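You operate a simulated robot arm through the tools that you are given. There is no shell and no other tool. Be economical: measure what you need, move in short steps, check, and stop when the job is done.

Carry out the task below with a simulated two-armed robot. There is one attempt and no reset: what you move stays moved.

## Task
Try the exhaust fan: damper open, start it, stop it once the needle is in the green.
Fine: hold the nozzle still while you open the damper; shut the damper last.

The check looks at the end state, three seconds after you hand in, the way a careful person would. Anything else that was tipped, shoved, dropped, spilled or broken makes it a failure.

## Robot
Two 7-joint arms with fingered hands on one trunk, on a base that drives. Base frame: it is fixed to the floor where the robot stands at the start and does not move with it; the origin is under the middle of the robot, x ahead of it, y to its left, z up; the surface under the hand at the start is at about z = 0.84. Lengths are in m, angles in rad, forces in N, time in s.
The left shoulder is at the start at [0.056, 0.268, 1.24], the right one opposite. Places, roughly: clamp knob [0.7, 0.2, 0.9]; damper lever [0.5, 0.2, 0.9]; duct fan box [0.8, 0, 1.2]; green fan start key [0.7, 0, 1.1]; red fan stop key [0.7, -0.1, 1.1]; suction gauge [0.7, 0, 1.3]. Payload 5 kg a hand.
The TCP of each hand is the grasp point between the finger pads, 0.052 m short of the fingertips. In the tool frame z runs along the fingers and y along their closing line. The gripper opens to 0.176 m. The gripper's body begins 0.061 m behind the TCP. The gripper is a hand of 5 fingers: y runs from the thumb to the fingers, the wrist lies at [-0.026, -0.151, -0.269] in the tool frame, and closing takes about 1.5 s.
Orientation is told as [roll, pitch, yaw] about the base's x, y, z axes, in that order, counted from this pose: with the fingers straight down and the wrist toward the robot, the tool's x, y and z point along [0, 1, 0], [1, 0, 0] and [0, 0, -1] of the base frame.

## Interface
- The arms move only by the tool move_arm. It takes "left_increments", "right_increments" or both (then of equal length, played together; a hand with none holds still); each is a list of rows, each a list of 3 entries, a list of its own where there are three numbers: the shift along the base's x, y, z in m, then the turn, a rotation vector about the base's x, y, z in rad, then the finger opening in m, from 0 to 0.176. In form: [[[x, y, z], [rx, ry, rz], hand], ...]. A call has 1 to 20 rows; each row is the pose to reach, as a shift and turn from the pose commanded when the call began. Rows are played at 5 a second. More than 0.05 m and 0.15 rad between two rows, or a gripper value outside its range, and nothing of the call is played. Where a pose cannot be reached the arm comes as near as it can. A force on the tool above 40 N (or 10 N above the force at the start of the call, whichever is more), or a blocked arm, ends the call early, and 0.2 s more pass. The fingers move at their own pace (about 0.108 m/s each) and stop on an object; they squeeze with about 34 N. The grip force told is the motor's: it shows also when the fingers shut on nothing. Time passes only in rows, and 0.2 s behind the last, so rows that repeat a pose let the fingers close. It gives the time, the measured TCP pose, the force on the tool (base axes), the opening and the grip force at its end, in the units of the frame above (readings bear some noise), with the torque about the TCP (base axes, N m) and any sound that the robot's microphone picked up, and new pictures: "pictures" is both (left out), scene, wrist or none (wrist: the cameras of the hands that moved).
- Cameras (640 x 400 px; columns grow to the right, rows downward): "scene" is now at [0.1497, 0.005, 1.4674]; the picture's right is [0.06, -1.00, -0.00], its down [-0.51, -0.03, -0.86] and it looks along [0.86, 0.05, -0.51] (base axes); focal length 260 px, centre (320, 200). "left" rides on the left gripper at [-0.102, -0.142, -0.203] in its tool frame; the picture's right is [-0.79, -0.29, 0.54], its down [0.56, -0.70, 0.44] and it looks along [0.25, 0.65, 0.72] (tool axes); focal length 275 px, centre (320, 200). "right" rides on the right gripper at [0.102, -0.142, -0.203] in its tool frame; the picture's right is [-0.79, 0.29, -0.54], its down [-0.56, -0.70, 0.44] and it looks along [-0.25, 0.65, 0.72] (tool axes); focal length 275 px, centre (320, 200). There is no depth. A picture from a camera that has moved, and an enlarged one, comes with that camera's place and axes in the base frame and with its lens.
- slide_trunk(by): slides the trunk up (or, below 0, down) by that many m; the arms and the scene camera ride with it, the base frame stays. It gives what a move gives, with no picture.
- roll_base(legs): drives the robot by 1 to 6 legs, each [ahead, turn to the left] in m and rad, along the robot's own axes; the way and the turn of a leg run together, so that a leg with both is an arc; at most 1.5 m and 3.142 rad a leg. The arms and the cameras ride along, it lands a little off, and it stops where it bumps. It gives what a move gives, and a new picture of the scene camera.
- preshape(shape, hand): the hand has 5 fingers and takes this shape, open, in about a second: jaw (thumb against the fingers, like two jaws); tri (thumb and two fingers); tip (a fingertip pinch); poke (one finger out to press); point (the index stretched); flat (the hand flat); cup (the hand cupped); fist (a fist). The gripper value then closes the fingers along that shape, each until it touches; the sizes above hold for jaw. It gives what a move gives, with no picture.
- head_to(pan, tilt): turns the head with the scene camera to pan (to the left, within 1.396 rad either way) and tilt (down, from -0.506 to 1.204), counted from straight ahead of the robot. It gives what a move gives, and a new picture of the scene camera.
- zoom(camera, box): a new picture of the part [left, top, right, bottom] of that camera's present view, enlarged. It takes no simulated time.
- hand_in(): hands the job in; it is judged then, once.

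Go step by step. Nothing tells you exact positions but the pictures and the camera data: compare them with the known pose of the tool, close in by small moves and look again before you grip or let go. The budget is 120 turns and 260 pictures, counting those below and the enlarged ones. Unless the task says otherwise, let go and move clear before handing in, and close with one line.

The tools are called after "Call:" as name(argument=value, ...) on one line, values as JSON. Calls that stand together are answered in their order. move_arm: Moves the arms, as the interface text tells. Its arguments: {"type":"object","properties":{"left_increments":{"type":"array"},"right_increments":{"type":"array"},"pictures":{"type":"string","enum":["both","scene","wrist","none"]}},"required":[]} The other tools are called the same way: slide_trunk (by) slides the trunk up or down; preshape (shape, hand) gives the hand a shape; roll_base (legs) drives the base; head_to (pan, tilt) turns the head that bears the scene camera; zoom (camera, box) takes an enlarged picture of a part of a camera's view; hand_in () hands the job in.

At the start:

```text
time: 0.0
left_position: [0.5888, 0.4035, 1.2965]
left_ee_rot: [-0.001, 0.002, -0.001]
left_wrist_force: [-0.3, 0.1, 0.7]
left_wrist_torque: [0.0, -0.02, 0.04]
left_finger_gap: 0.1757
left_finger_force: 0.1
left_shape: jaw
right_position: [0.6396, -0.1733, 1.301]
right_ee_rot: [-0.001, 0.001, 0.0]
right_wrist_force: [0.4, -0.9, -0.2]
right_wrist_torque: [0.03, 0.02, -0.04]
right_finger_gap: 0.1755
right_finger_force: 0.1
right_shape: jaw
trunk travel left (down, up): [-0.4, 0.401]
robot x, y, heading: [0.0016, -0.0017, 0.0]
head pan, tilt: [0.059, 0.524]
```

scene: 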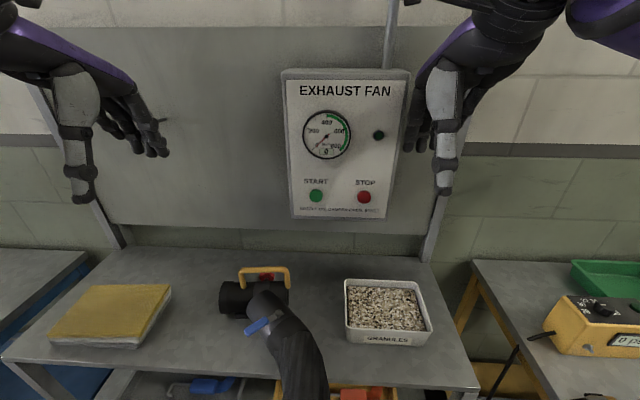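
right: 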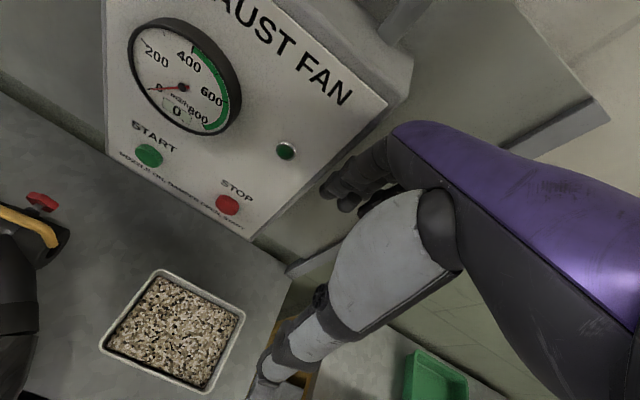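
left: 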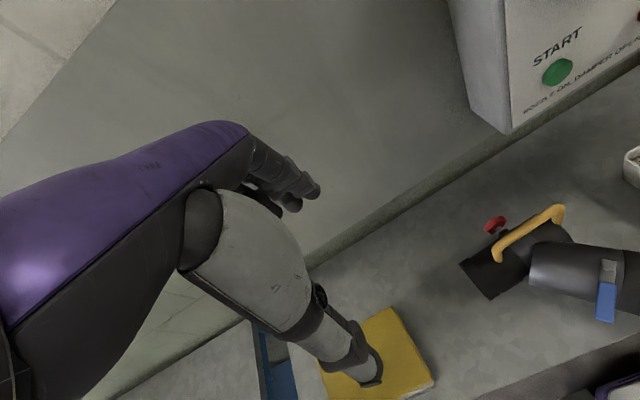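

I see the fan box with gauge, START and STOP keys, and a nozzle on the bench with a yellow handle, a red knob and a blue damper lever. I'll look closer first.

Call:
zoom(camera="scene", box=[200, 240, 360, 400])

Call:
zoom(camera="scene", box=[270, 60, 420, 225])

Call:
zoom(camera="left", box=[440, 180, 640, 340])

Call:
head_to(pan=0.2, tilt=0.95)

```text
2.50 times, centred on (280, 320) of scene
camera zoom: at [0.1497, 0.005, 1.4674], right [0.06, -1.0, 0.0], down [-0.51, -0.03, -0.86], along [0.86, 0.05, -0.51], focal length 650 px, centre (420, -100)
```

zoom: 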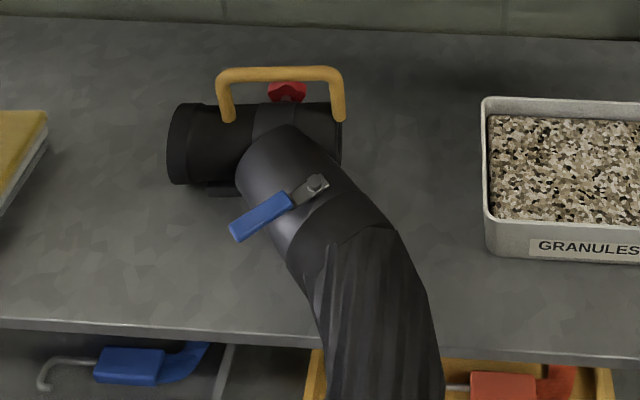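

```text
2.42 times, centred on (345, 142) of scene
camera zoom: at [0.1497, 0.005, 1.4674], right [0.06, -1.0, 0.0], down [-0.51, -0.03, -0.86], along [0.86, 0.05, -0.51], focal length 630 px, centre (259, 339)
```

zoom: 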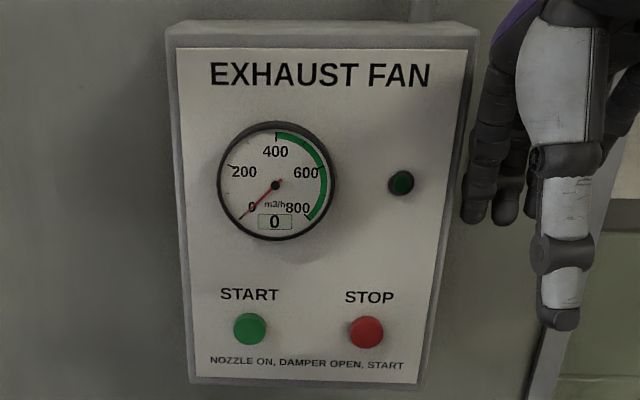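

```text
2.50 times, centred on (540, 260) of left
camera zoom: at [0.4481, 0.3023, 1.4996], right [-0.29, -0.79, -0.54], down [-0.7, 0.56, -0.44], along [0.65, 0.25, -0.72], focal length 688 px, centre (-230, 50)
```

zoom: 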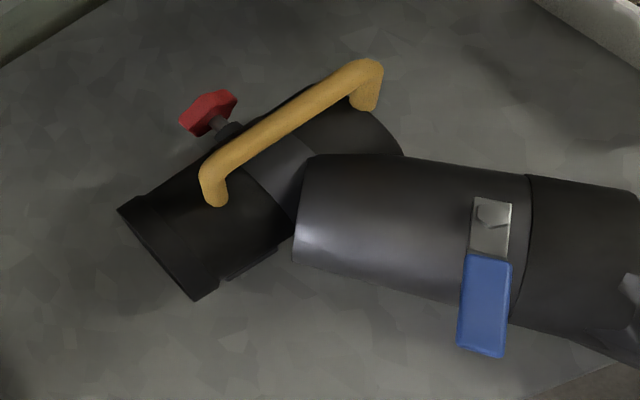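

```text
time: 0.9
left_position: [0.5739, 0.4033, 1.3017]
left_ee_rot: [0.001, -0.01, 0.0]
left_wrist_force: [0.9, 0.4, -1.0]
left_wrist_torque: [0.01, 0.24, -0.01]
left_finger_gap: 0.1756
left_finger_force: 0.0
left_shape: jaw
right_position: [0.6234, -0.1746, 1.3075]
right_ee_rot: [-0.002, -0.011, 0.0]
right_wrist_force: [2.2, 0.3, -1.1]
right_wrist_torque: [0.03, 0.22, 0.09]
right_finger_gap: 0.1759
right_finger_force: 0.1
right_shape: jaw
trunk travel left (down, up): [-0.4, 0.401]
robot x, y, heading: [0.0017, 0.0004, 0.003]
head pan, tilt: [0.201, 0.949]
camera scene: at [0.1318, 0.0141, 1.4322], right [0.2, -0.98, 0.0], down [-0.81, -0.16, -0.57], along [0.56, 0.12, -0.82], focal length 260 px, centre (320, 200)
```

scene: 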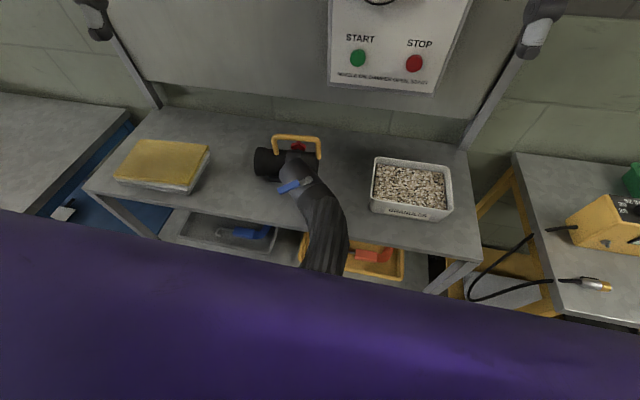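

The lever (pivot about [0.52,0.12,0.95], tip about [0.467,0.175]) lies across the duct, so the damper is shut. I'll inspect the nozzle and clamp for their condition and any marks.

Call:
zoom(camera="scene", box=[240, 120, 360, 210])

Call:
zoom(camera="left", box=[450, 190, 640, 310])

```text
4.44 times, centred on (300, 165) of scene
camera zoom: at [0.1318, 0.0141, 1.4322], right [0.2, -0.98, 0.0], down [-0.81, -0.16, -0.57], along [0.56, 0.12, -0.82], focal length 1155 px, centre (409, 356)
```

zoom: 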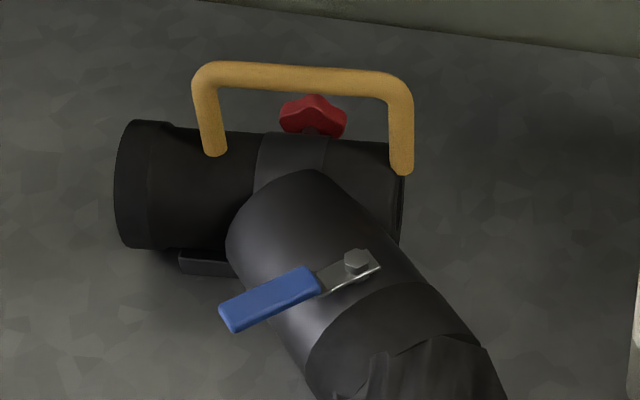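

```text
3.33 times, centred on (545, 250) of left
camera zoom: at [0.4306, 0.3022, 1.5042], right [-0.28, -0.79, -0.54], down [-0.7, 0.56, -0.45], along [0.66, 0.25, -0.71], focal length 918 px, centre (-430, 33)
```

zoom: 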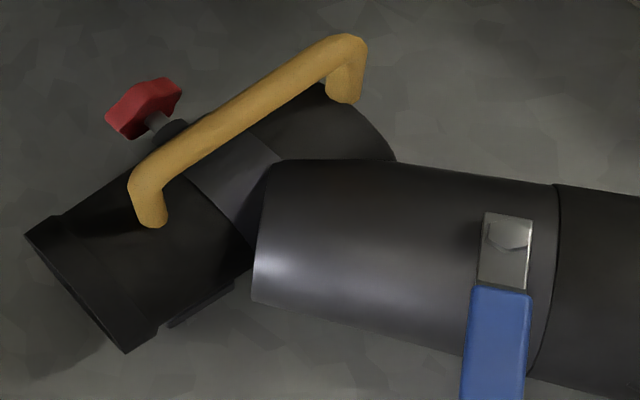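

The handle bar runs from about [0.60,0.232] to [0.613,0.118] at z≈0.985, with the knob behind it at about [0.67,0.19,0.90]. The plan is for the right hand to hold the handle while the left works the lever, so I back off and turn a little to bring both into reach.

Call:
roll_base(legs=[[-0.2, 0], [0, 0.25]])

Call:
head_to(pan=0.0, tilt=0.7)

```text
time: 4.0
left_position: [0.255, 0.528, 1.3019]
left_ee_rot: [0.0, -0.012, 0.244]
left_wrist_force: [0.2, 0.9, 0.6]
left_wrist_torque: [0.0, -0.01, -0.01]
left_finger_gap: 0.1759
left_finger_force: 0.0
left_shape: jaw
right_position: [0.4435, -0.0188, 1.309]
right_ee_rot: [-0.002, -0.013, 0.242]
right_wrist_force: [-1.4, -0.3, -0.3]
right_wrist_torque: [0.0, -0.06, -0.02]
right_finger_gap: 0.1758
right_finger_force: 0.0
right_shape: jaw
trunk travel left (down, up): [-0.4, 0.401]
robot x, y, heading: [-0.203, -0.0022, 0.24]
head pan, tilt: [0.201, 0.949]
camera scene: at [-0.0798, 0.0425, 1.4325], right [0.43, -0.9, 0.0], down [-0.74, -0.35, -0.57], along [0.52, 0.25, -0.82], focal length 260 px, centre (320, 200)
```

scene: 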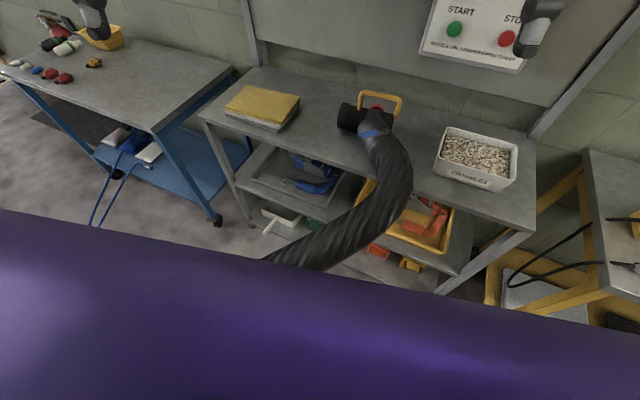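

```text
time: 4.8
left_position: [0.238, 0.5245, 1.3121]
left_ee_rot: [0.003, -0.028, 0.244]
left_wrist_force: [-1.4, -0.8, 1.2]
left_wrist_torque: [0.0, -0.2, 0.07]
left_finger_gap: 0.1759
left_finger_force: 0.1
left_shape: jaw
right_position: [0.4259, -0.0239, 1.3189]
right_ee_rot: [-0.002, -0.03, 0.242]
right_wrist_force: [-0.7, 0.2, 1.1]
right_wrist_torque: [0.0, -0.19, -0.03]
right_finger_gap: 0.176
right_finger_force: 0.0
right_shape: jaw
trunk travel left (down, up): [-0.4, 0.401]
robot x, y, heading: [-0.2036, -0.0014, 0.246]
head pan, tilt: [0.0, 0.7]
camera scene: at [-0.0644, 0.0313, 1.4524], right [0.24, -0.97, 0.0], down [-0.63, -0.16, -0.76], along [0.73, 0.18, -0.65], focal length 260 px, centre (320, 200)
```

scene: 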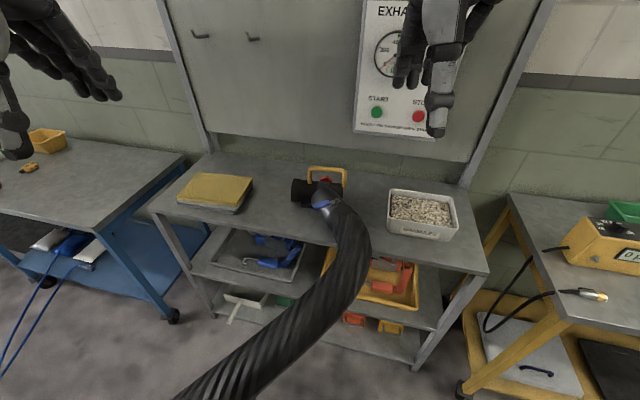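

Stance is good and the nozzle undisturbed. Next I bring the right hand toward the handle, leaning to the right so the left hand has room at the lever.

Call:
move_arm(right_increments=[[[0.012, 0.018, -0.025], [0.06, 0.014, -0.016], 0.16], [[0.024, 0.036, -0.05], [0.12, 0.028, -0.032], 0.14], [[0.036, 0.054, -0.075], [0.18, 0.042, -0.048], 0.12], [[0.048, 0.072, -0.1], [0.245, 0.057, -0.065], 0.1], [[0.06, 0.09, -0.125], [0.306, 0.071, -0.081], 0.1], [[0.072, 0.108, -0.15], [0.367, 0.085, -0.097], 0.1], [[0.084, 0.126, -0.175], [0.43, 0.1, -0.114], 0.1], [[0.094, 0.144, -0.2], [0.49, 0.115, -0.13], 0.1], [[0.094, 0.144, -0.2], [0.49, 0.115, -0.13], 0.1]])

Call:
preshape(hand="left", shape="poke")

```text
time: 6.8
left_position: [0.2385, 0.5257, 1.3102]
left_ee_rot: [0.001, -0.027, 0.243]
left_wrist_force: [-1.2, 0.5, 0.9]
left_wrist_torque: [0.04, -0.07, 0.01]
left_finger_gap: 0.1761
left_finger_force: 0.1
left_shape: jaw
right_position: [0.5215, 0.12, 1.1166]
right_ee_rot: [0.501, 0.001, 0.104]
right_wrist_force: [-0.7, 0.0, 0.4]
right_wrist_torque: [-0.04, -0.08, -0.05]
right_finger_gap: 0.1003
right_finger_force: 0.0
right_shape: jaw
trunk travel left (down, up): [-0.4, 0.401]
robot x, y, heading: [-0.2036, -0.0009, 0.242]
head pan, tilt: [0.0, 0.7]
camera scene: at [-0.0629, 0.0315, 1.4522], right [0.24, -0.97, 0.0], down [-0.64, -0.16, -0.76], along [0.73, 0.18, -0.65], focal length 260 px, centre (320, 200)
camera right: at [0.3834, 0.0976, 1.3431], right [0.38, -0.92, 0.09], down [-0.67, -0.35, -0.65], along [0.63, 0.19, -0.75], focal length 275 px, centre (320, 200)
```

scene: 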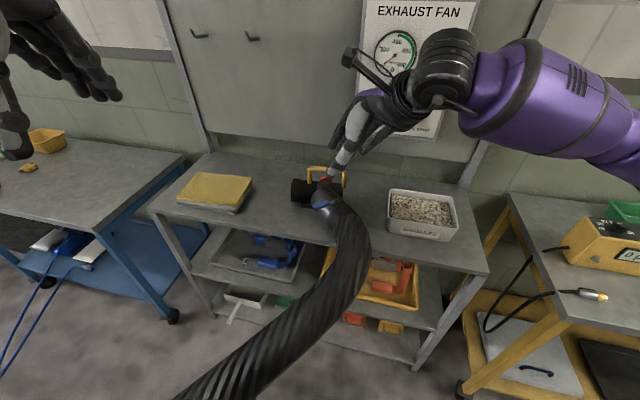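
right: 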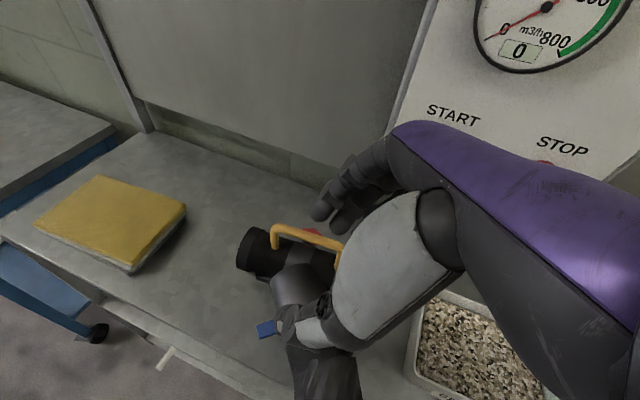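

```text
time: 7.7
left_position: [0.2389, 0.5247, 1.3107]
left_ee_rot: [0.001, -0.026, 0.244]
left_wrist_force: [0.1, -0.7, 0.7]
left_wrist_torque: [-0.01, -0.01, -0.03]
left_finger_gap: 0.0
left_finger_force: 0.0
left_shape: poke
right_position: [0.5229, 0.1195, 1.1162]
right_ee_rot: [0.501, 0.003, 0.103]
right_wrist_force: [0.2, 0.4, -0.4]
right_wrist_torque: [-0.02, 0.0, 0.0]
right_finger_gap: 0.1003
right_finger_force: 0.0
right_shape: jaw
trunk travel left (down, up): [-0.4, 0.401]
robot x, y, heading: [-0.2021, -0.0027, 0.241]
head pan, tilt: [0.0, 0.7]
```

The right hand leans as planned and the handle is ahead of it. I move it above the bar and check.

Call:
move_arm(right_increments=[[[0.03, 0.018, -0.01], [0, 0, 0], 0.1], [[0.06, 0.036, -0.03], [0, 0, 0], 0.1], [[0.083, 0.05, -0.05], [0, 0, 0], 0.09], [[0.083, 0.05, -0.05], [0, 0, 0], 0.09]], pictures="wrist")

Call:
zoom(camera="scene", box=[260, 100, 420, 220])

Call:
zoom(camera="scene", box=[0, 0, 160, 170])

```text
time: 8.7
left_position: [0.2381, 0.5234, 1.3121]
left_ee_rot: [0.002, -0.026, 0.242]
left_wrist_force: [-1.9, -0.4, 0.7]
left_wrist_torque: [0.13, -0.06, 0.03]
left_finger_gap: 0.0
left_finger_force: 0.1
left_shape: poke
right_position: [0.6005, 0.1661, 1.069]
right_ee_rot: [0.502, 0.001, 0.102]
right_wrist_force: [-0.1, -0.8, 0.8]
right_wrist_torque: [0.0, -0.07, -0.03]
right_finger_gap: 0.0905
right_finger_force: 0.0
right_shape: jaw
trunk travel left (down, up): [-0.4, 0.401]
robot x, y, heading: [-0.2011, -0.0017, 0.242]
head pan, tilt: [0.0, 0.7]
camera right: at [0.4626, 0.1436, 1.2961], right [0.38, -0.92, 0.09], down [-0.67, -0.35, -0.65], along [0.63, 0.19, -0.75], focal length 275 px, centre (320, 200)
```

right: 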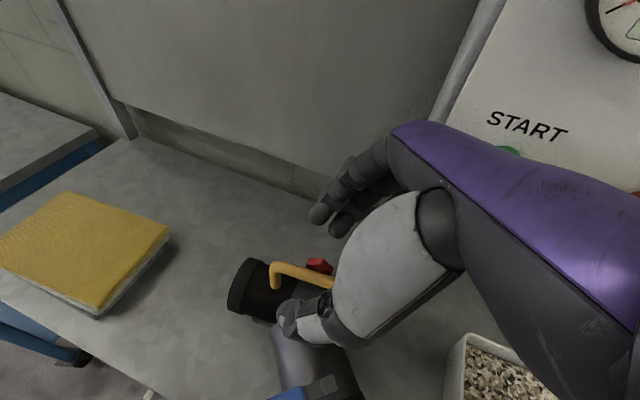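

```text
3.33 times, centred on (340, 160) of scene
camera zoom: at [-0.0629, 0.0306, 1.4522], right [0.24, -0.97, 0.0], down [-0.64, -0.16, -0.76], along [0.73, 0.18, -0.65], focal length 866 px, centre (253, 333)
```

zoom: 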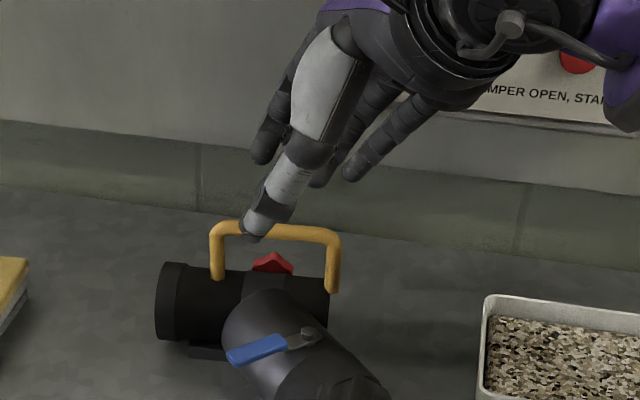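

```text
2.35 times, centred on (80, 85) of scene
camera zoom: at [-0.0629, 0.0306, 1.4522], right [0.24, -0.97, 0.0], down [-0.64, -0.16, -0.76], along [0.73, 0.18, -0.65], focal length 612 px, centre (885, 471)
```

zoom: 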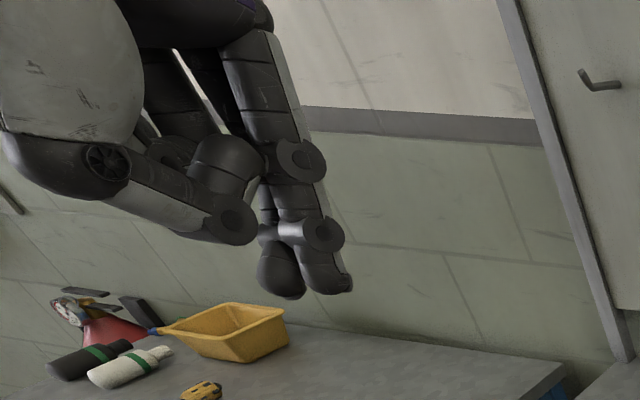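

The bar estimate holds (center about [0.606,0.174,0.985]). I lower the right hand astride it, then close.

Call:
move_arm(right_increments=[[[0.003, 0.0, -0.025], [0, 0, 0], 0.08], [[0.006, 0.0, -0.05], [0, 0, 0], 0.08], [[0.006, 0.0, -0.068], [0, 0, 0], 0.08], [[0.006, 0.0, -0.068], [0, 0, 0], 0.08]], pictures="wrist")

Call:
zoom(camera="scene", box=[260, 100, 420, 220])

Call:
zoom(camera="right", box=[200, 180, 400, 320])

```text
time: 9.7
left_position: [0.2382, 0.5252, 1.3112]
left_ee_rot: [0.0, -0.026, 0.243]
left_wrist_force: [-0.1, -0.2, 0.4]
left_wrist_torque: [-0.03, -0.02, -0.01]
left_finger_gap: 0.0003
left_finger_force: 0.0
left_shape: poke
right_position: [0.6097, 0.1692, 1.0]
right_ee_rot: [0.501, 0.004, 0.104]
right_wrist_force: [-0.3, -0.3, 0.3]
right_wrist_torque: [-0.03, -0.01, -0.04]
right_finger_gap: 0.0805
right_finger_force: 0.2
right_shape: jaw
trunk travel left (down, up): [-0.4, 0.401]
robot x, y, heading: [-0.2006, -0.0007, 0.241]
head pan, tilt: [0.0, 0.7]
camera right: at [0.4703, 0.1464, 1.2269], right [0.38, -0.92, 0.09], down [-0.67, -0.35, -0.65], along [0.63, 0.19, -0.75], focal length 275 px, centre (320, 200)
```

right: 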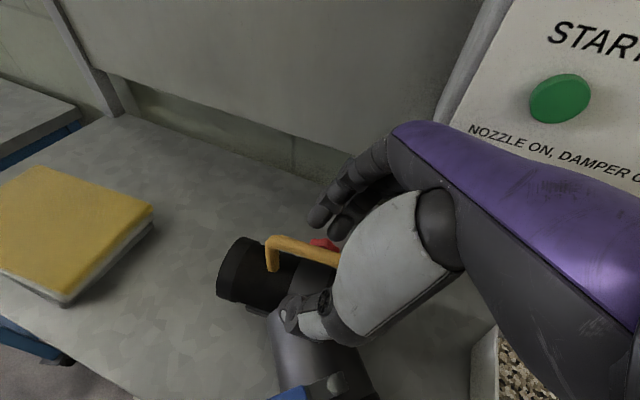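

```text
3.33 times, centred on (340, 160) of scene
camera zoom: at [-0.0624, 0.0317, 1.4521], right [0.24, -0.97, 0.0], down [-0.64, -0.16, -0.76], along [0.73, 0.18, -0.65], focal length 866 px, centre (253, 333)
```

zoom: 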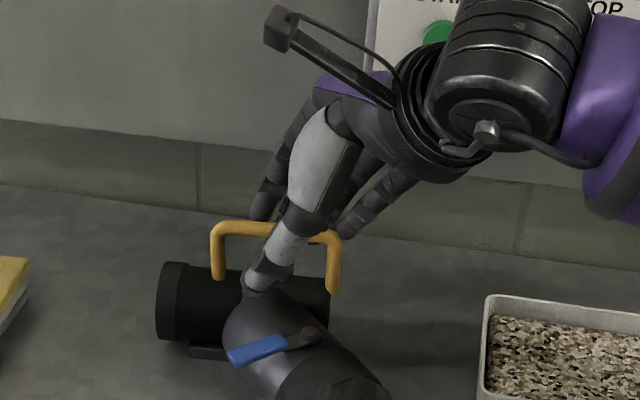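

```text
2.86 times, centred on (300, 250) of right
camera zoom: at [0.4703, 0.1464, 1.2269], right [0.38, -0.92, 0.09], down [-0.67, -0.35, -0.65], along [0.63, 0.19, -0.75], focal length 786 px, centre (377, 57)
```

zoom: 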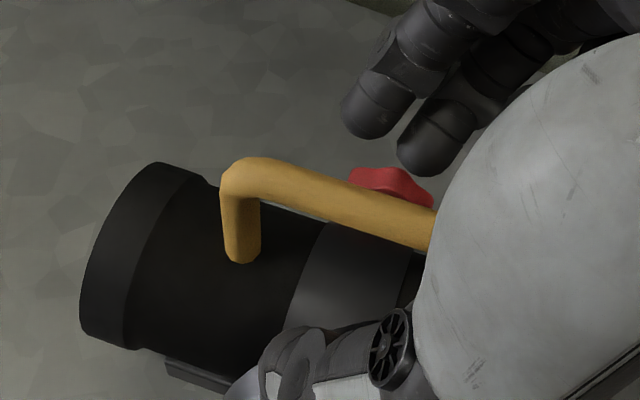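

The hand is astride the bar, thumb on the near side and fingers on the far side. I close gradually and watch the forces.

Call:
move_arm(right_increments=[[[0, 0, 0], [0, 0, 0], 0.06], [[0, 0, 0], [0, 0, 0], 0.045], [[0, 0, 0], [0, 0, 0], 0.035], [[0, 0, 0], [0, 0, 0], 0.025], [[0, 0, 0], [0, 0, 0], 0.015], [[0, 0, 0], [0, 0, 0], 0.01], [[0, 0, 0], [0, 0, 0], 0.005]], pictures="wrist")

Call:
zoom(camera="scene", box=[260, 100, 420, 220])

```text
time: 11.3
left_position: [0.2403, 0.5259, 1.3106]
left_ee_rot: [0.003, -0.024, 0.245]
left_wrist_force: [-0.3, -0.1, -0.2]
left_wrist_torque: [0.02, 0.02, 0.01]
left_finger_gap: 0.0
left_finger_force: 0.1
left_shape: poke
right_position: [0.6099, 0.1694, 1.0002]
right_ee_rot: [0.501, 0.003, 0.103]
right_wrist_force: [-0.5, 0.1, 0.4]
right_wrist_torque: [-0.02, 0.0, 0.02]
right_finger_gap: 0.0053
right_finger_force: 0.1
right_shape: jaw
trunk travel left (down, up): [-0.4, 0.401]
robot x, y, heading: [-0.2024, -0.0015, 0.237]
head pan, tilt: [0.0, 0.7]
camera right: at [0.4707, 0.1463, 1.2265], right [0.38, -0.92, 0.09], down [-0.67, -0.35, -0.65], along [0.63, 0.19, -0.75], focal length 275 px, centre (320, 200)
```

right: 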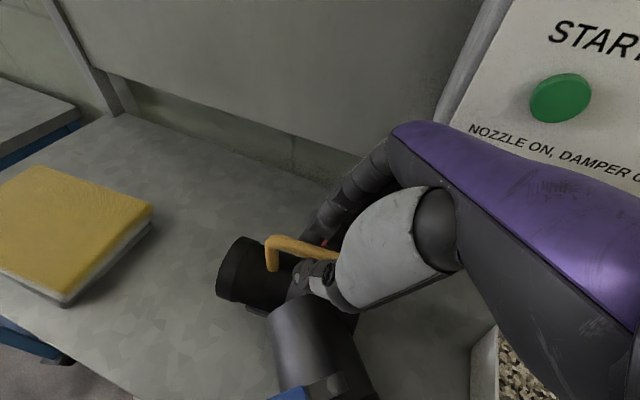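

```text
3.33 times, centred on (340, 160) of scene
camera zoom: at [-0.0619, 0.0316, 1.4519], right [0.24, -0.97, 0.0], down [-0.64, -0.16, -0.76], along [0.73, 0.18, -0.66], focal length 866 px, centre (253, 333)
```

zoom: 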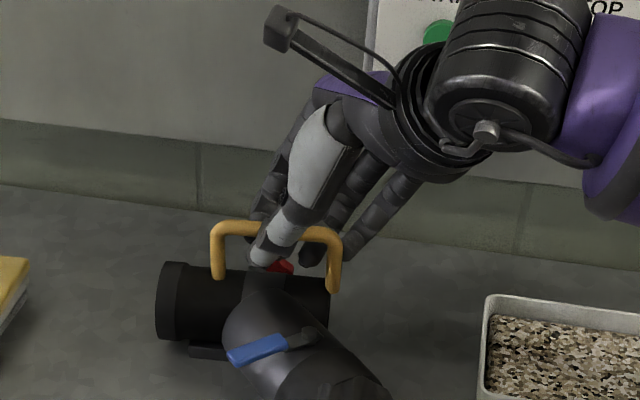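

The fingers enclose the bar but show no squeeze yet. I close fully and look.

Call:
move_arm(right_increments=[[[0, 0, 0], [0, 0, 0], 0.0], [[0, 0, 0], [0, 0, 0], 0.0], [[0, 0, 0], [0, 0, 0], 0.0]], pictures="none")

Call:
zoom(camera="right", box=[240, 180, 400, 320])

Call:
zoom(camera="scene", box=[300, 130, 380, 190])

```text
time: 12.1
left_position: [0.2406, 0.527, 1.3101]
left_ee_rot: [0.001, -0.025, 0.244]
left_wrist_force: [0.4, -1.1, 0.2]
left_wrist_torque: [-0.05, 0.0, 0.0]
left_finger_gap: 0.0
left_finger_force: 0.0
left_shape: poke
right_position: [0.609, 0.1691, 0.998]
right_ee_rot: [0.501, 0.002, 0.103]
right_wrist_force: [-2.4, 0.3, 0.3]
right_wrist_torque: [-0.19, -0.1, -0.03]
right_finger_gap: 0.0
right_finger_force: 34.0
right_shape: jaw
trunk travel left (down, up): [-0.4, 0.401]
robot x, y, heading: [-0.2043, -0.0013, 0.24]
head pan, tilt: [0.0, 0.7]
```

```text
2.86 times, centred on (320, 250) of right
camera zoom: at [0.4708, 0.1466, 1.2256], right [0.38, -0.92, 0.09], down [-0.67, -0.35, -0.65], along [0.63, 0.19, -0.75], focal length 786 px, centre (320, 57)
```

zoom: 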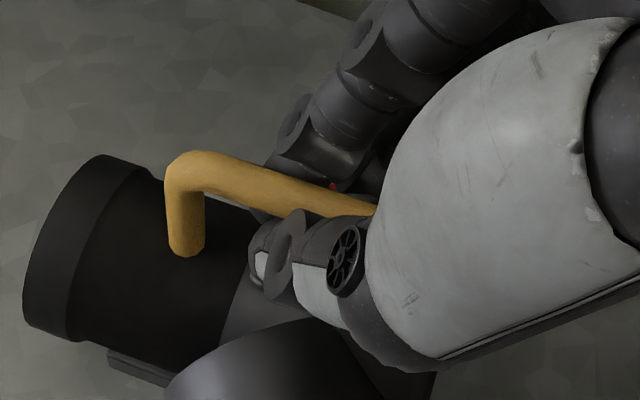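

```text
6.67 times, centred on (340, 160) of scene
camera zoom: at [-0.0616, 0.0318, 1.4518], right [0.24, -0.97, 0.0], down [-0.64, -0.16, -0.76], along [0.73, 0.18, -0.66], focal length 1733 px, centre (187, 467)
```

zoom: 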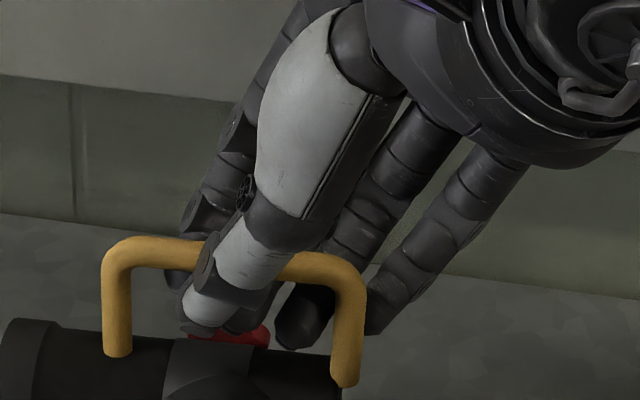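

The fingers wrap the bar, but a gap of 0 leaves the hold uncertain. I do a tiny upward test to feel whether the bar is held.

Call:
move_arm(right_increments=[[[0, 0, 0.002], [0, 0, 0], 0.0], [[0, 0, 0.004], [0, 0, 0], 0.0], [[0, 0, 0.004], [0, 0, 0], 0.0]], pictures="none")

Call:
zoom(camera="right", box=[260, 200, 360, 280])

```text
time: 12.9
left_position: [0.2401, 0.5271, 1.3104]
left_ee_rot: [0.002, -0.025, 0.243]
left_wrist_force: [-0.2, -0.7, -0.8]
left_wrist_torque: [0.0, 0.02, -0.01]
left_finger_gap: 0.0
left_finger_force: 0.1
left_shape: poke
right_position: [0.6108, 0.1698, 1.0018]
right_ee_rot: [0.501, 0.006, 0.102]
right_wrist_force: [0.2, 0.1, -12.1]
right_wrist_torque: [-0.14, -0.24, 0.0]
right_finger_gap: 0.0
right_finger_force: 34.0
right_shape: jaw
trunk travel left (down, up): [-0.4, 0.401]
robot x, y, heading: [-0.2018, -0.0055, 0.242]
head pan, tilt: [0.0, 0.7]
```

```text
5.00 times, centred on (310, 240) of right
camera zoom: at [0.4716, 0.1475, 1.2295], right [0.38, -0.92, 0.09], down [-0.67, -0.35, -0.65], along [0.63, 0.19, -0.75], focal length 1376 px, centre (370, 0)
```

zoom: 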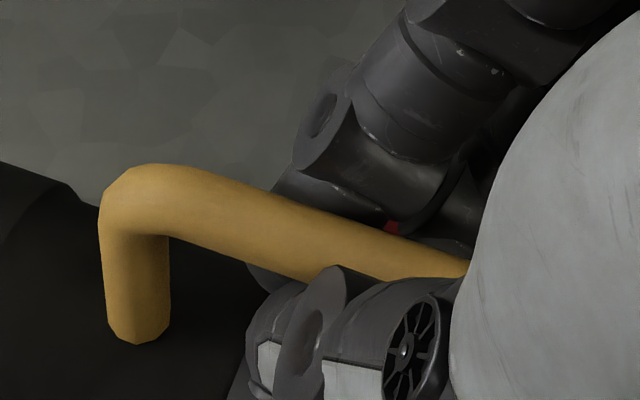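

The pull registered −12 N, so the bar is truly gripped. I ease it back down and bring the left hand toward the lever, tilted so the finger points down and to the right.

Call:
move_arm(left_increments=[[[0.021, -0.027, -0.023], [-0.07, 0, 0], 0], [[0.042, -0.053, -0.046], [-0.14, 0, 0], 0], [[0.063, -0.08, -0.069], [-0.21, 0, 0], 0], [[0.084, -0.107, -0.092], [-0.28, 0, 0], 0], [[0.105, -0.133, -0.115], [-0.35, 0, 0], 0], [[0.126, -0.16, -0.138], [-0.42, 0, 0], 0], [[0.147, -0.187, -0.161], [-0.49, 0, 0], 0], [[0.168, -0.213, -0.184], [-0.56, 0, 0], 0], [[0.189, -0.24, -0.207], [-0.63, 0, 0], 0], [[0.21, -0.267, -0.23], [-0.7, 0, 0], 0], [[0.21, -0.267, -0.23], [-0.7, 0, 0], 0]], right_increments=[[[0, 0, -0.002], [0, 0, 0], 0], [[0, 0, -0.004], [0, 0, 0], 0], [[0, 0, -0.004], [0, 0, 0], 0], [[0, 0, -0.004], [0, 0, 0], 0], [[0, 0, -0.004], [0, 0, 0], 0], [[0, 0, -0.004], [0, 0, 0], 0], [[0, 0, -0.004], [0, 0, 0], 0], [[0, 0, -0.004], [0, 0, 0], 0], [[0, 0, -0.004], [0, 0, 0], 0], [[0, 0, -0.004], [0, 0, 0], 0], [[0, 0, -0.004], [0, 0, 0], 0]])

```text
time: 15.3
left_position: [0.4492, 0.2577, 1.0804]
left_ee_rot: [-0.682, 0.137, 0.205]
left_wrist_force: [0.2, -0.4, -0.2]
left_wrist_torque: [-0.02, 0.0, -0.02]
left_finger_gap: 0.0
left_finger_force: 0.0
left_shape: poke
right_position: [0.6104, 0.1699, 0.9988]
right_ee_rot: [0.502, 0.003, 0.103]
right_wrist_force: [0.9, 1.3, -3.9]
right_wrist_torque: [-0.17, -0.2, -0.05]
right_finger_gap: 0.0001
right_finger_force: 34.1
right_shape: jaw
trunk travel left (down, up): [-0.4, 0.401]
robot x, y, heading: [-0.2012, -0.0021, 0.241]
head pan, tilt: [0.0, 0.7]
camera scene: at [-0.0615, 0.0317, 1.452], right [0.24, -0.97, 0.0], down [-0.64, -0.16, -0.76], along [0.73, 0.18, -0.66], focal length 260 px, centre (320, 200)
camera right: at [0.4716, 0.1479, 1.2253], right [0.38, -0.92, 0.09], down [-0.67, -0.35, -0.65], along [0.63, 0.19, -0.75], focal length 275 px, centre (320, 200)
camera left: at [0.3319, 0.284, 1.3188], right [-0.07, -0.99, 0.12], down [-0.8, -0.01, -0.59], along [0.59, -0.14, -0.8], focal length 275 px, centre (320, 200)
```

scene: 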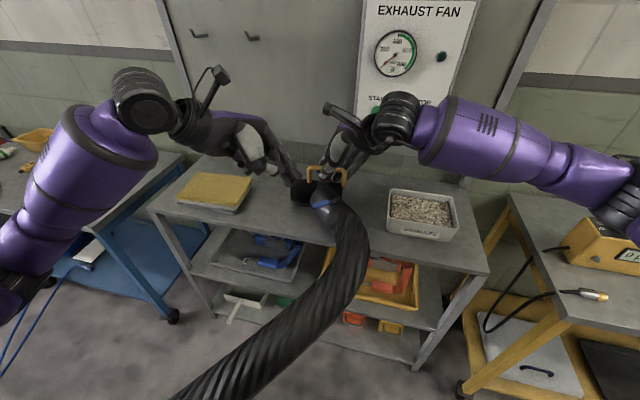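
right: 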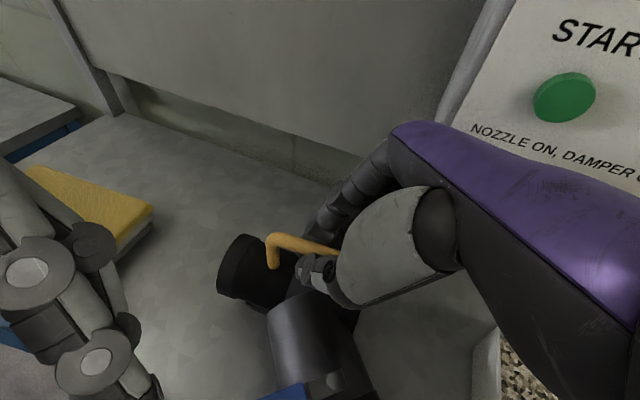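
left: 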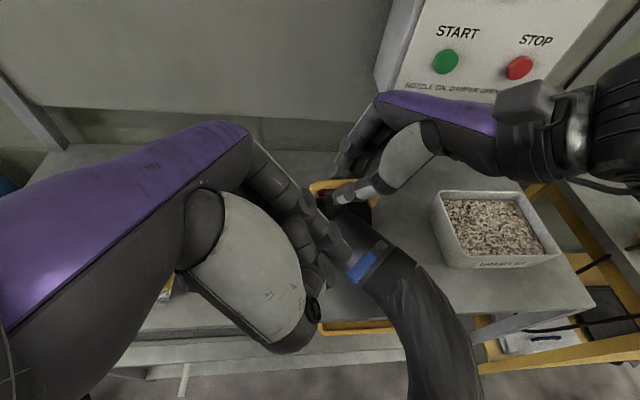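

Call:
zoom(camera="left", box=[260, 160, 440, 310])

Call:
zoom(camera="scene", box=[220, 100, 380, 220])

Call:
zoom(camera="right", box=[0, 200, 340, 400])

```text
2.67 times, centred on (350, 235) of left
camera zoom: at [0.3319, 0.284, 1.3188], right [-0.07, -0.99, 0.12], down [-0.8, -0.01, -0.59], along [0.59, -0.14, -0.8], focal length 734 px, centre (240, 107)
```

zoom: 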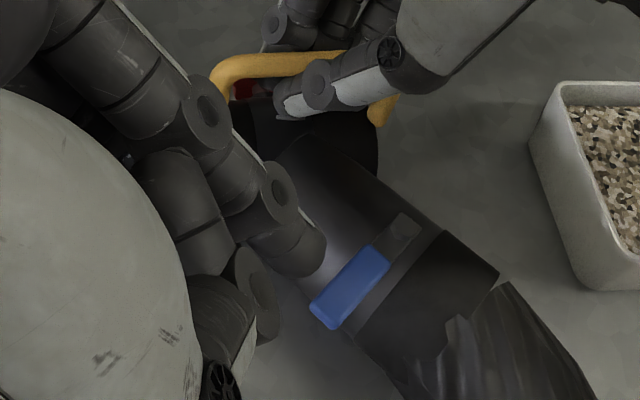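

```text
3.33 times, centred on (300, 160) of scene
camera zoom: at [-0.0615, 0.0317, 1.452], right [0.24, -0.97, 0.0], down [-0.64, -0.16, -0.76], along [0.73, 0.18, -0.66], focal length 866 px, centre (387, 333)
```

zoom: 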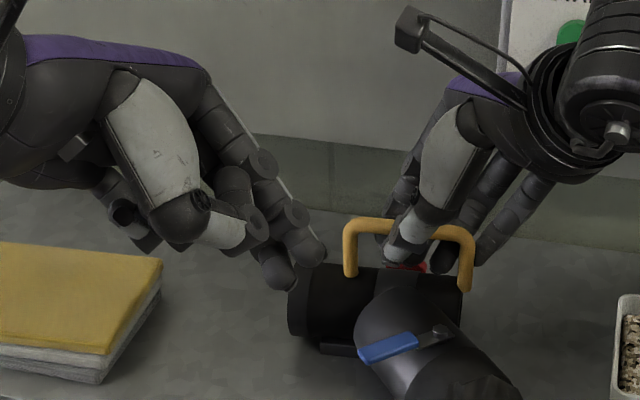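

```text
1.88 times, centred on (170, 300) of right
camera zoom: at [0.4716, 0.1479, 1.2253], right [0.38, -0.92, 0.09], down [-0.67, -0.35, -0.65], along [0.63, 0.19, -0.75], focal length 518 px, centre (602, 12)
```

zoom: 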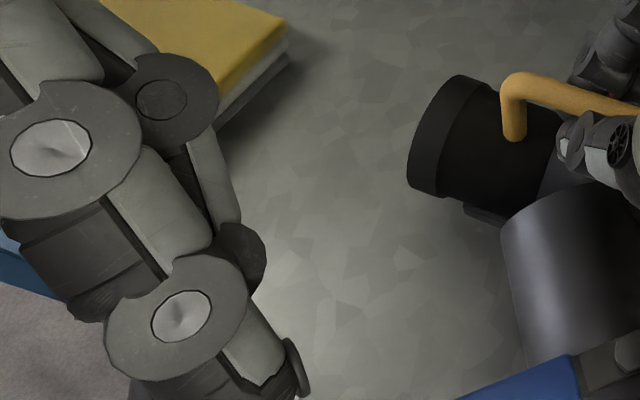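

The poke shape shows two tips near each other. I try the "point" shape to see whether a single clean finger results.

Call:
preshape(hand="left", shape="point")

Call:
zoom(camera="left", box=[260, 160, 440, 310])

Call:
zoom(camera="scene", box=[220, 100, 380, 220])

```text
time: 16.2
left_position: [0.4487, 0.2582, 1.0802]
left_ee_rot: [-0.682, 0.135, 0.203]
left_wrist_force: [0.4, 0.8, -0.7]
left_wrist_torque: [-0.03, -0.02, -0.02]
left_finger_gap: 0.0
left_finger_force: 0.2
left_shape: point
right_position: [0.6101, 0.1713, 0.9976]
right_ee_rot: [0.499, 0.003, 0.103]
right_wrist_force: [1.1, 1.1, -5.5]
right_wrist_torque: [-0.17, -0.14, 0.02]
right_finger_gap: 0.0
right_finger_force: 34.5
right_shape: jaw
trunk travel left (down, up): [-0.4, 0.401]
robot x, y, heading: [-0.2017, -0.0041, 0.239]
head pan, tilt: [0.0, 0.7]
```

```text
2.67 times, centred on (350, 235) of left
camera zoom: at [0.3322, 0.2841, 1.3188], right [-0.07, -0.99, 0.12], down [-0.81, -0.01, -0.59], along [0.59, -0.14, -0.8], focal length 734 px, centre (240, 107)
```

zoom: 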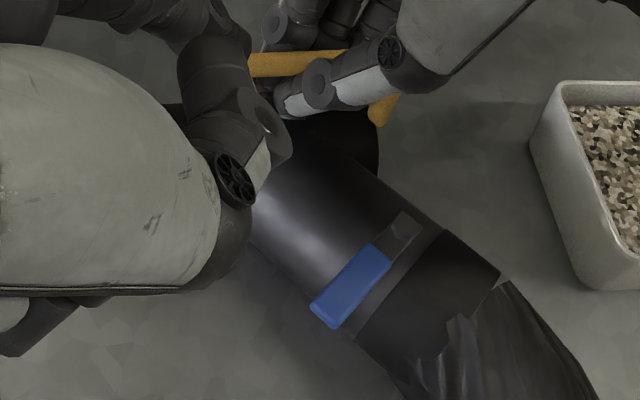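

```text
3.33 times, centred on (300, 160) of scene
camera zoom: at [-0.0612, 0.0317, 1.4518], right [0.24, -0.97, 0.0], down [-0.64, -0.16, -0.76], along [0.73, 0.18, -0.66], focal length 866 px, centre (387, 333)
```

zoom: 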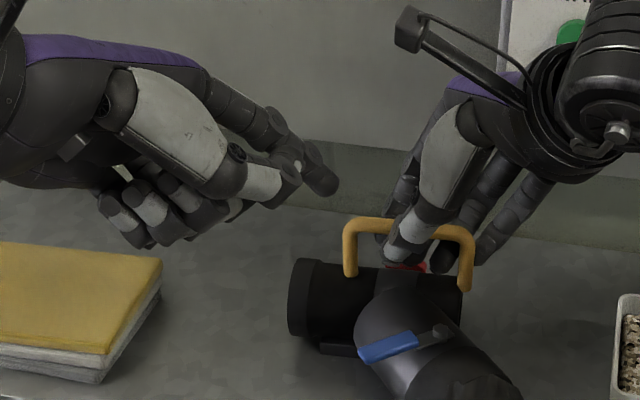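

"Point" gives one clean index finger, its tip at roughly [0.50,0.22,1.07]. I lower it part way, just left of the lever end, and re-measure.

Call:
move_arm(left_increments=[[[-0.01, 0.007, -0.025], [0, 0, 0], 0], [[-0.02, 0.014, -0.05], [0, 0, 0], 0], [[-0.03, 0.02, -0.075], [0, 0, 0], 0], [[-0.03, 0.02, -0.075], [0, 0, 0], 0]], pictures="none")

Call:
zoom(camera="left", box=[240, 150, 440, 310])

Call:
zoom(camera="scene", box=[240, 130, 360, 220])

Call:
zoom(camera="right", box=[60, 230, 380, 400])

```text
time: 17.2
left_position: [0.4209, 0.279, 1.0037]
left_ee_rot: [-0.683, 0.135, 0.205]
left_wrist_force: [0.4, -0.2, -0.3]
left_wrist_torque: [0.07, -0.03, 0.01]
left_finger_gap: 0.0001
left_finger_force: 0.1
left_shape: point
right_position: [0.6101, 0.1696, 0.9971]
right_ee_rot: [0.501, 0.004, 0.102]
right_wrist_force: [0.2, 0.5, -6.5]
right_wrist_torque: [-0.14, -0.15, -0.04]
right_finger_gap: 0.0001
right_finger_force: 33.6
right_shape: jaw
trunk travel left (down, up): [-0.4, 0.401]
robot x, y, heading: [-0.2032, -0.0047, 0.248]
head pan, tilt: [0.0, 0.7]
```

```text
2.50 times, centred on (340, 230) of left
camera zoom: at [0.3027, 0.3047, 1.2435], right [-0.07, -0.99, 0.12], down [-0.81, -0.01, -0.59], along [0.59, -0.14, -0.8], focal length 688 px, centre (270, 125)
```

zoom: 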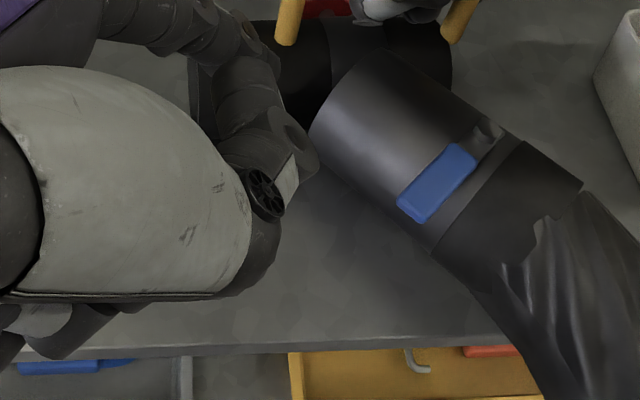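

```text
4.44 times, centred on (300, 175) of scene
camera zoom: at [-0.0615, 0.0314, 1.4519], right [0.24, -0.97, 0.0], down [-0.64, -0.16, -0.76], along [0.73, 0.18, -0.66], focal length 1155 px, centre (409, 311)
```

zoom: 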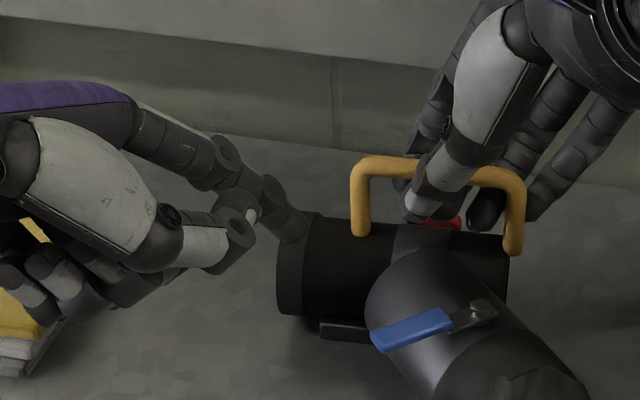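

```text
2.00 times, centred on (220, 315) of right
camera zoom: at [0.4717, 0.1476, 1.2253], right [0.38, -0.92, 0.09], down [-0.67, -0.35, -0.65], along [0.63, 0.19, -0.75], focal length 551 px, centre (520, -30)
```

zoom: 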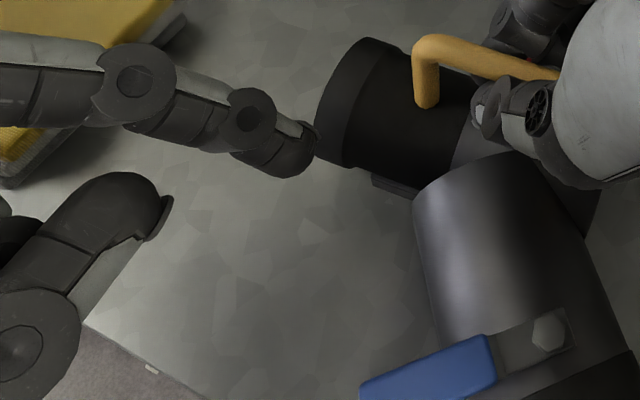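

Index tip triangulates to [0.535,0.256,0.970] (TCP offset [0.114,−0.023,−0.034]); the lever end is at about [0.472,0.184,0.942] and the pivot at [0.52,0.128]. I set the finger just left of the lever end at lever height.

Call:
move_arm(left_increments=[[[-0.03, 0.0, 0], [0, 0, 0], 0], [[-0.058, 0.0, 0], [0, 0, 0], 0], [[-0.058, -0.015, -0.011], [0, 0, 0], 0], [[-0.058, -0.03, -0.022], [0, 0, 0], 0], [[-0.058, -0.03, -0.022], [0, 0, 0], 0]], pictures="none")

Call:
zoom(camera="scene", box=[240, 130, 360, 220])

Call:
zoom(camera="right", box=[60, 230, 380, 400])

```text
time: 18.4
left_position: [0.3614, 0.2482, 0.9822]
left_ee_rot: [-0.682, 0.136, 0.204]
left_wrist_force: [-0.4, 0.5, 0.1]
left_wrist_torque: [0.0, 0.02, 0.01]
left_finger_gap: 0.0
left_finger_force: 0.1
left_shape: point
right_position: [0.6095, 0.1703, 0.9977]
right_ee_rot: [0.501, 0.004, 0.102]
right_wrist_force: [-0.7, 0.1, -7.4]
right_wrist_torque: [-0.17, -0.17, -0.04]
right_finger_gap: 0.0
right_finger_force: 34.3
right_shape: jaw
trunk travel left (down, up): [-0.4, 0.401]
robot x, y, heading: [-0.2022, -0.0035, 0.243]
head pan, tilt: [0.0, 0.7]
```

```text
4.44 times, centred on (300, 175) of scene
camera zoom: at [-0.0615, 0.0318, 1.4519], right [0.24, -0.97, 0.0], down [-0.64, -0.16, -0.76], along [0.73, 0.18, -0.66], focal length 1155 px, centre (409, 311)
```

zoom: 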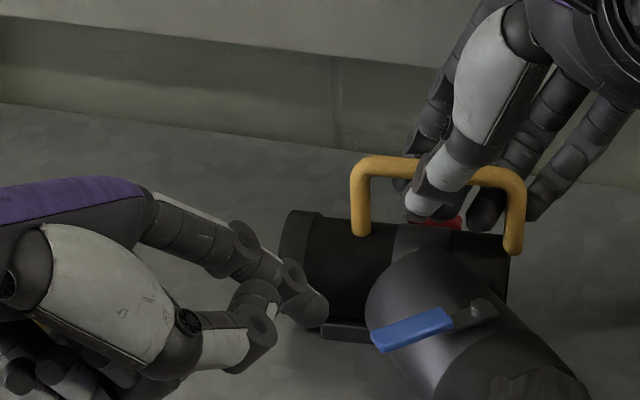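

```text
2.00 times, centred on (220, 315) of right
camera zoom: at [0.4718, 0.148, 1.2252], right [0.38, -0.92, 0.09], down [-0.67, -0.35, -0.65], along [0.63, 0.19, -0.75], focal length 551 px, centre (520, -30)
```

zoom: 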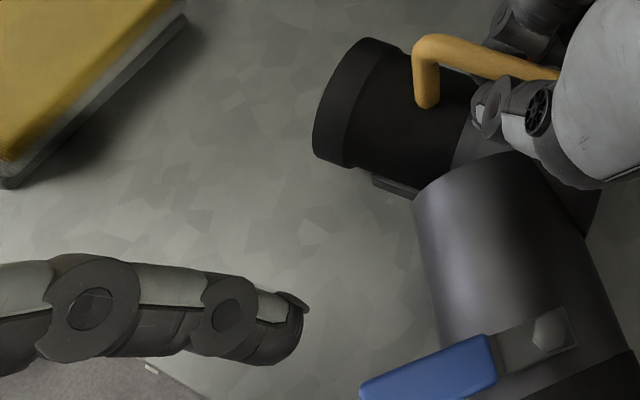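

The finger is in place. I push gently toward −y to see whether the lever turns that way.

Call:
move_arm(left_increments=[[[0, -0.012, 0], [0, 0, 0], 0], [[0, -0.022, 0], [0, 0, 0], 0], [[0, -0.03, 0], [0, 0, 0], 0], [[0, -0.037, 0], [0, 0, 0], 0], [[0, -0.044, 0], [0, 0, 0], 0]], pictures="none")

Call:
zoom(camera="scene", box=[240, 130, 360, 220])

Call:
zoom(camera="right", box=[60, 230, 380, 400])

```text
time: 19.6
left_position: [0.3603, 0.2047, 0.983]
left_ee_rot: [-0.681, 0.138, 0.203]
left_wrist_force: [0.2, 1.3, 1.0]
left_wrist_torque: [0.05, -0.12, 0.12]
left_finger_gap: 0.0
left_finger_force: 0.1
left_shape: point
right_position: [0.6095, 0.1702, 0.9983]
right_ee_rot: [0.502, 0.003, 0.104]
right_wrist_force: [-1.7, -1.5, -8.2]
right_wrist_torque: [-0.21, -0.15, 0.22]
right_finger_gap: 0.0001
right_finger_force: 33.8
right_shape: jaw
trunk travel left (down, up): [-0.4, 0.401]
robot x, y, heading: [-0.2021, -0.0018, 0.238]
head pan, tilt: [0.0, 0.7]
```

```text
4.44 times, centred on (300, 175) of scene
camera zoom: at [-0.0614, 0.0313, 1.4519], right [0.24, -0.97, 0.0], down [-0.64, -0.16, -0.76], along [0.73, 0.18, -0.66], focal length 1155 px, centre (409, 311)
```

zoom: 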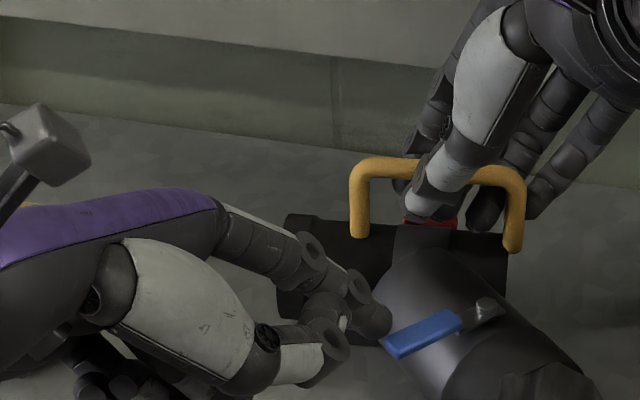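

```text
2.00 times, centred on (220, 315) of right
camera zoom: at [0.4716, 0.1476, 1.2253], right [0.38, -0.92, 0.09], down [-0.67, -0.35, -0.65], along [0.63, 0.19, -0.75], focal length 551 px, centre (520, -30)
```

zoom: 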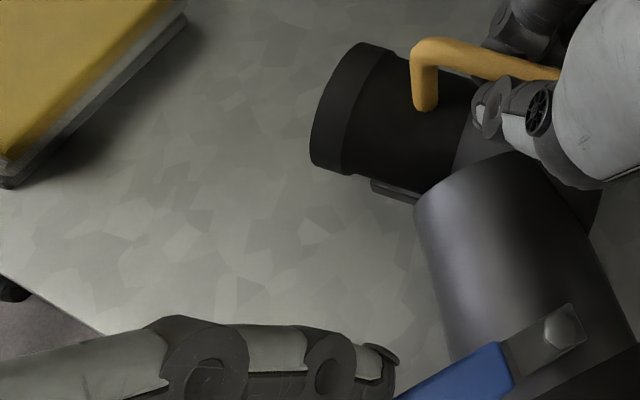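

Call:
zoom(camera="scene", box=[300, 160, 380, 220])

Call:
zoom(camera="left", box=[260, 100, 500, 280])

```text
6.67 times, centred on (340, 190) of scene
camera zoom: at [-0.0614, 0.0313, 1.4519], right [0.24, -0.97, 0.0], down [-0.64, -0.16, -0.76], along [0.73, 0.18, -0.66], focal length 1733 px, centre (187, 267)
```

zoom: 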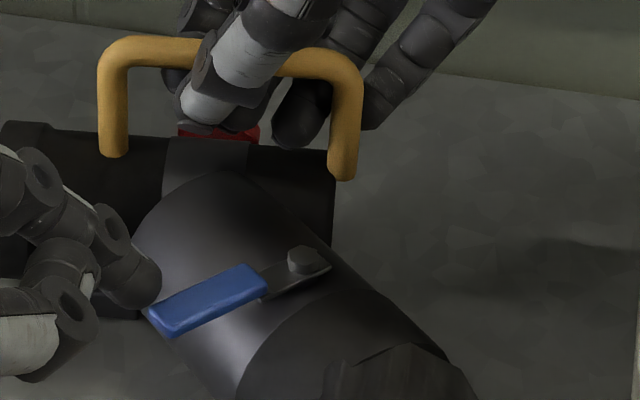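

```text
2.22 times, centred on (380, 190) of left
camera zoom: at [0.244, 0.2301, 1.2223], right [-0.07, -0.99, 0.12], down [-0.8, -0.01, -0.59], along [0.59, -0.14, -0.8], focal length 612 px, centre (187, 222)
```

zoom: 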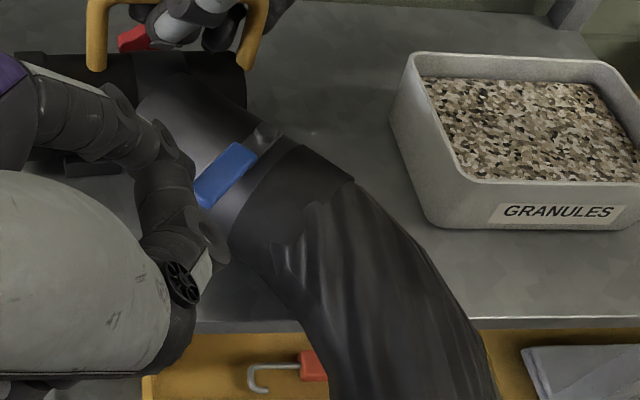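

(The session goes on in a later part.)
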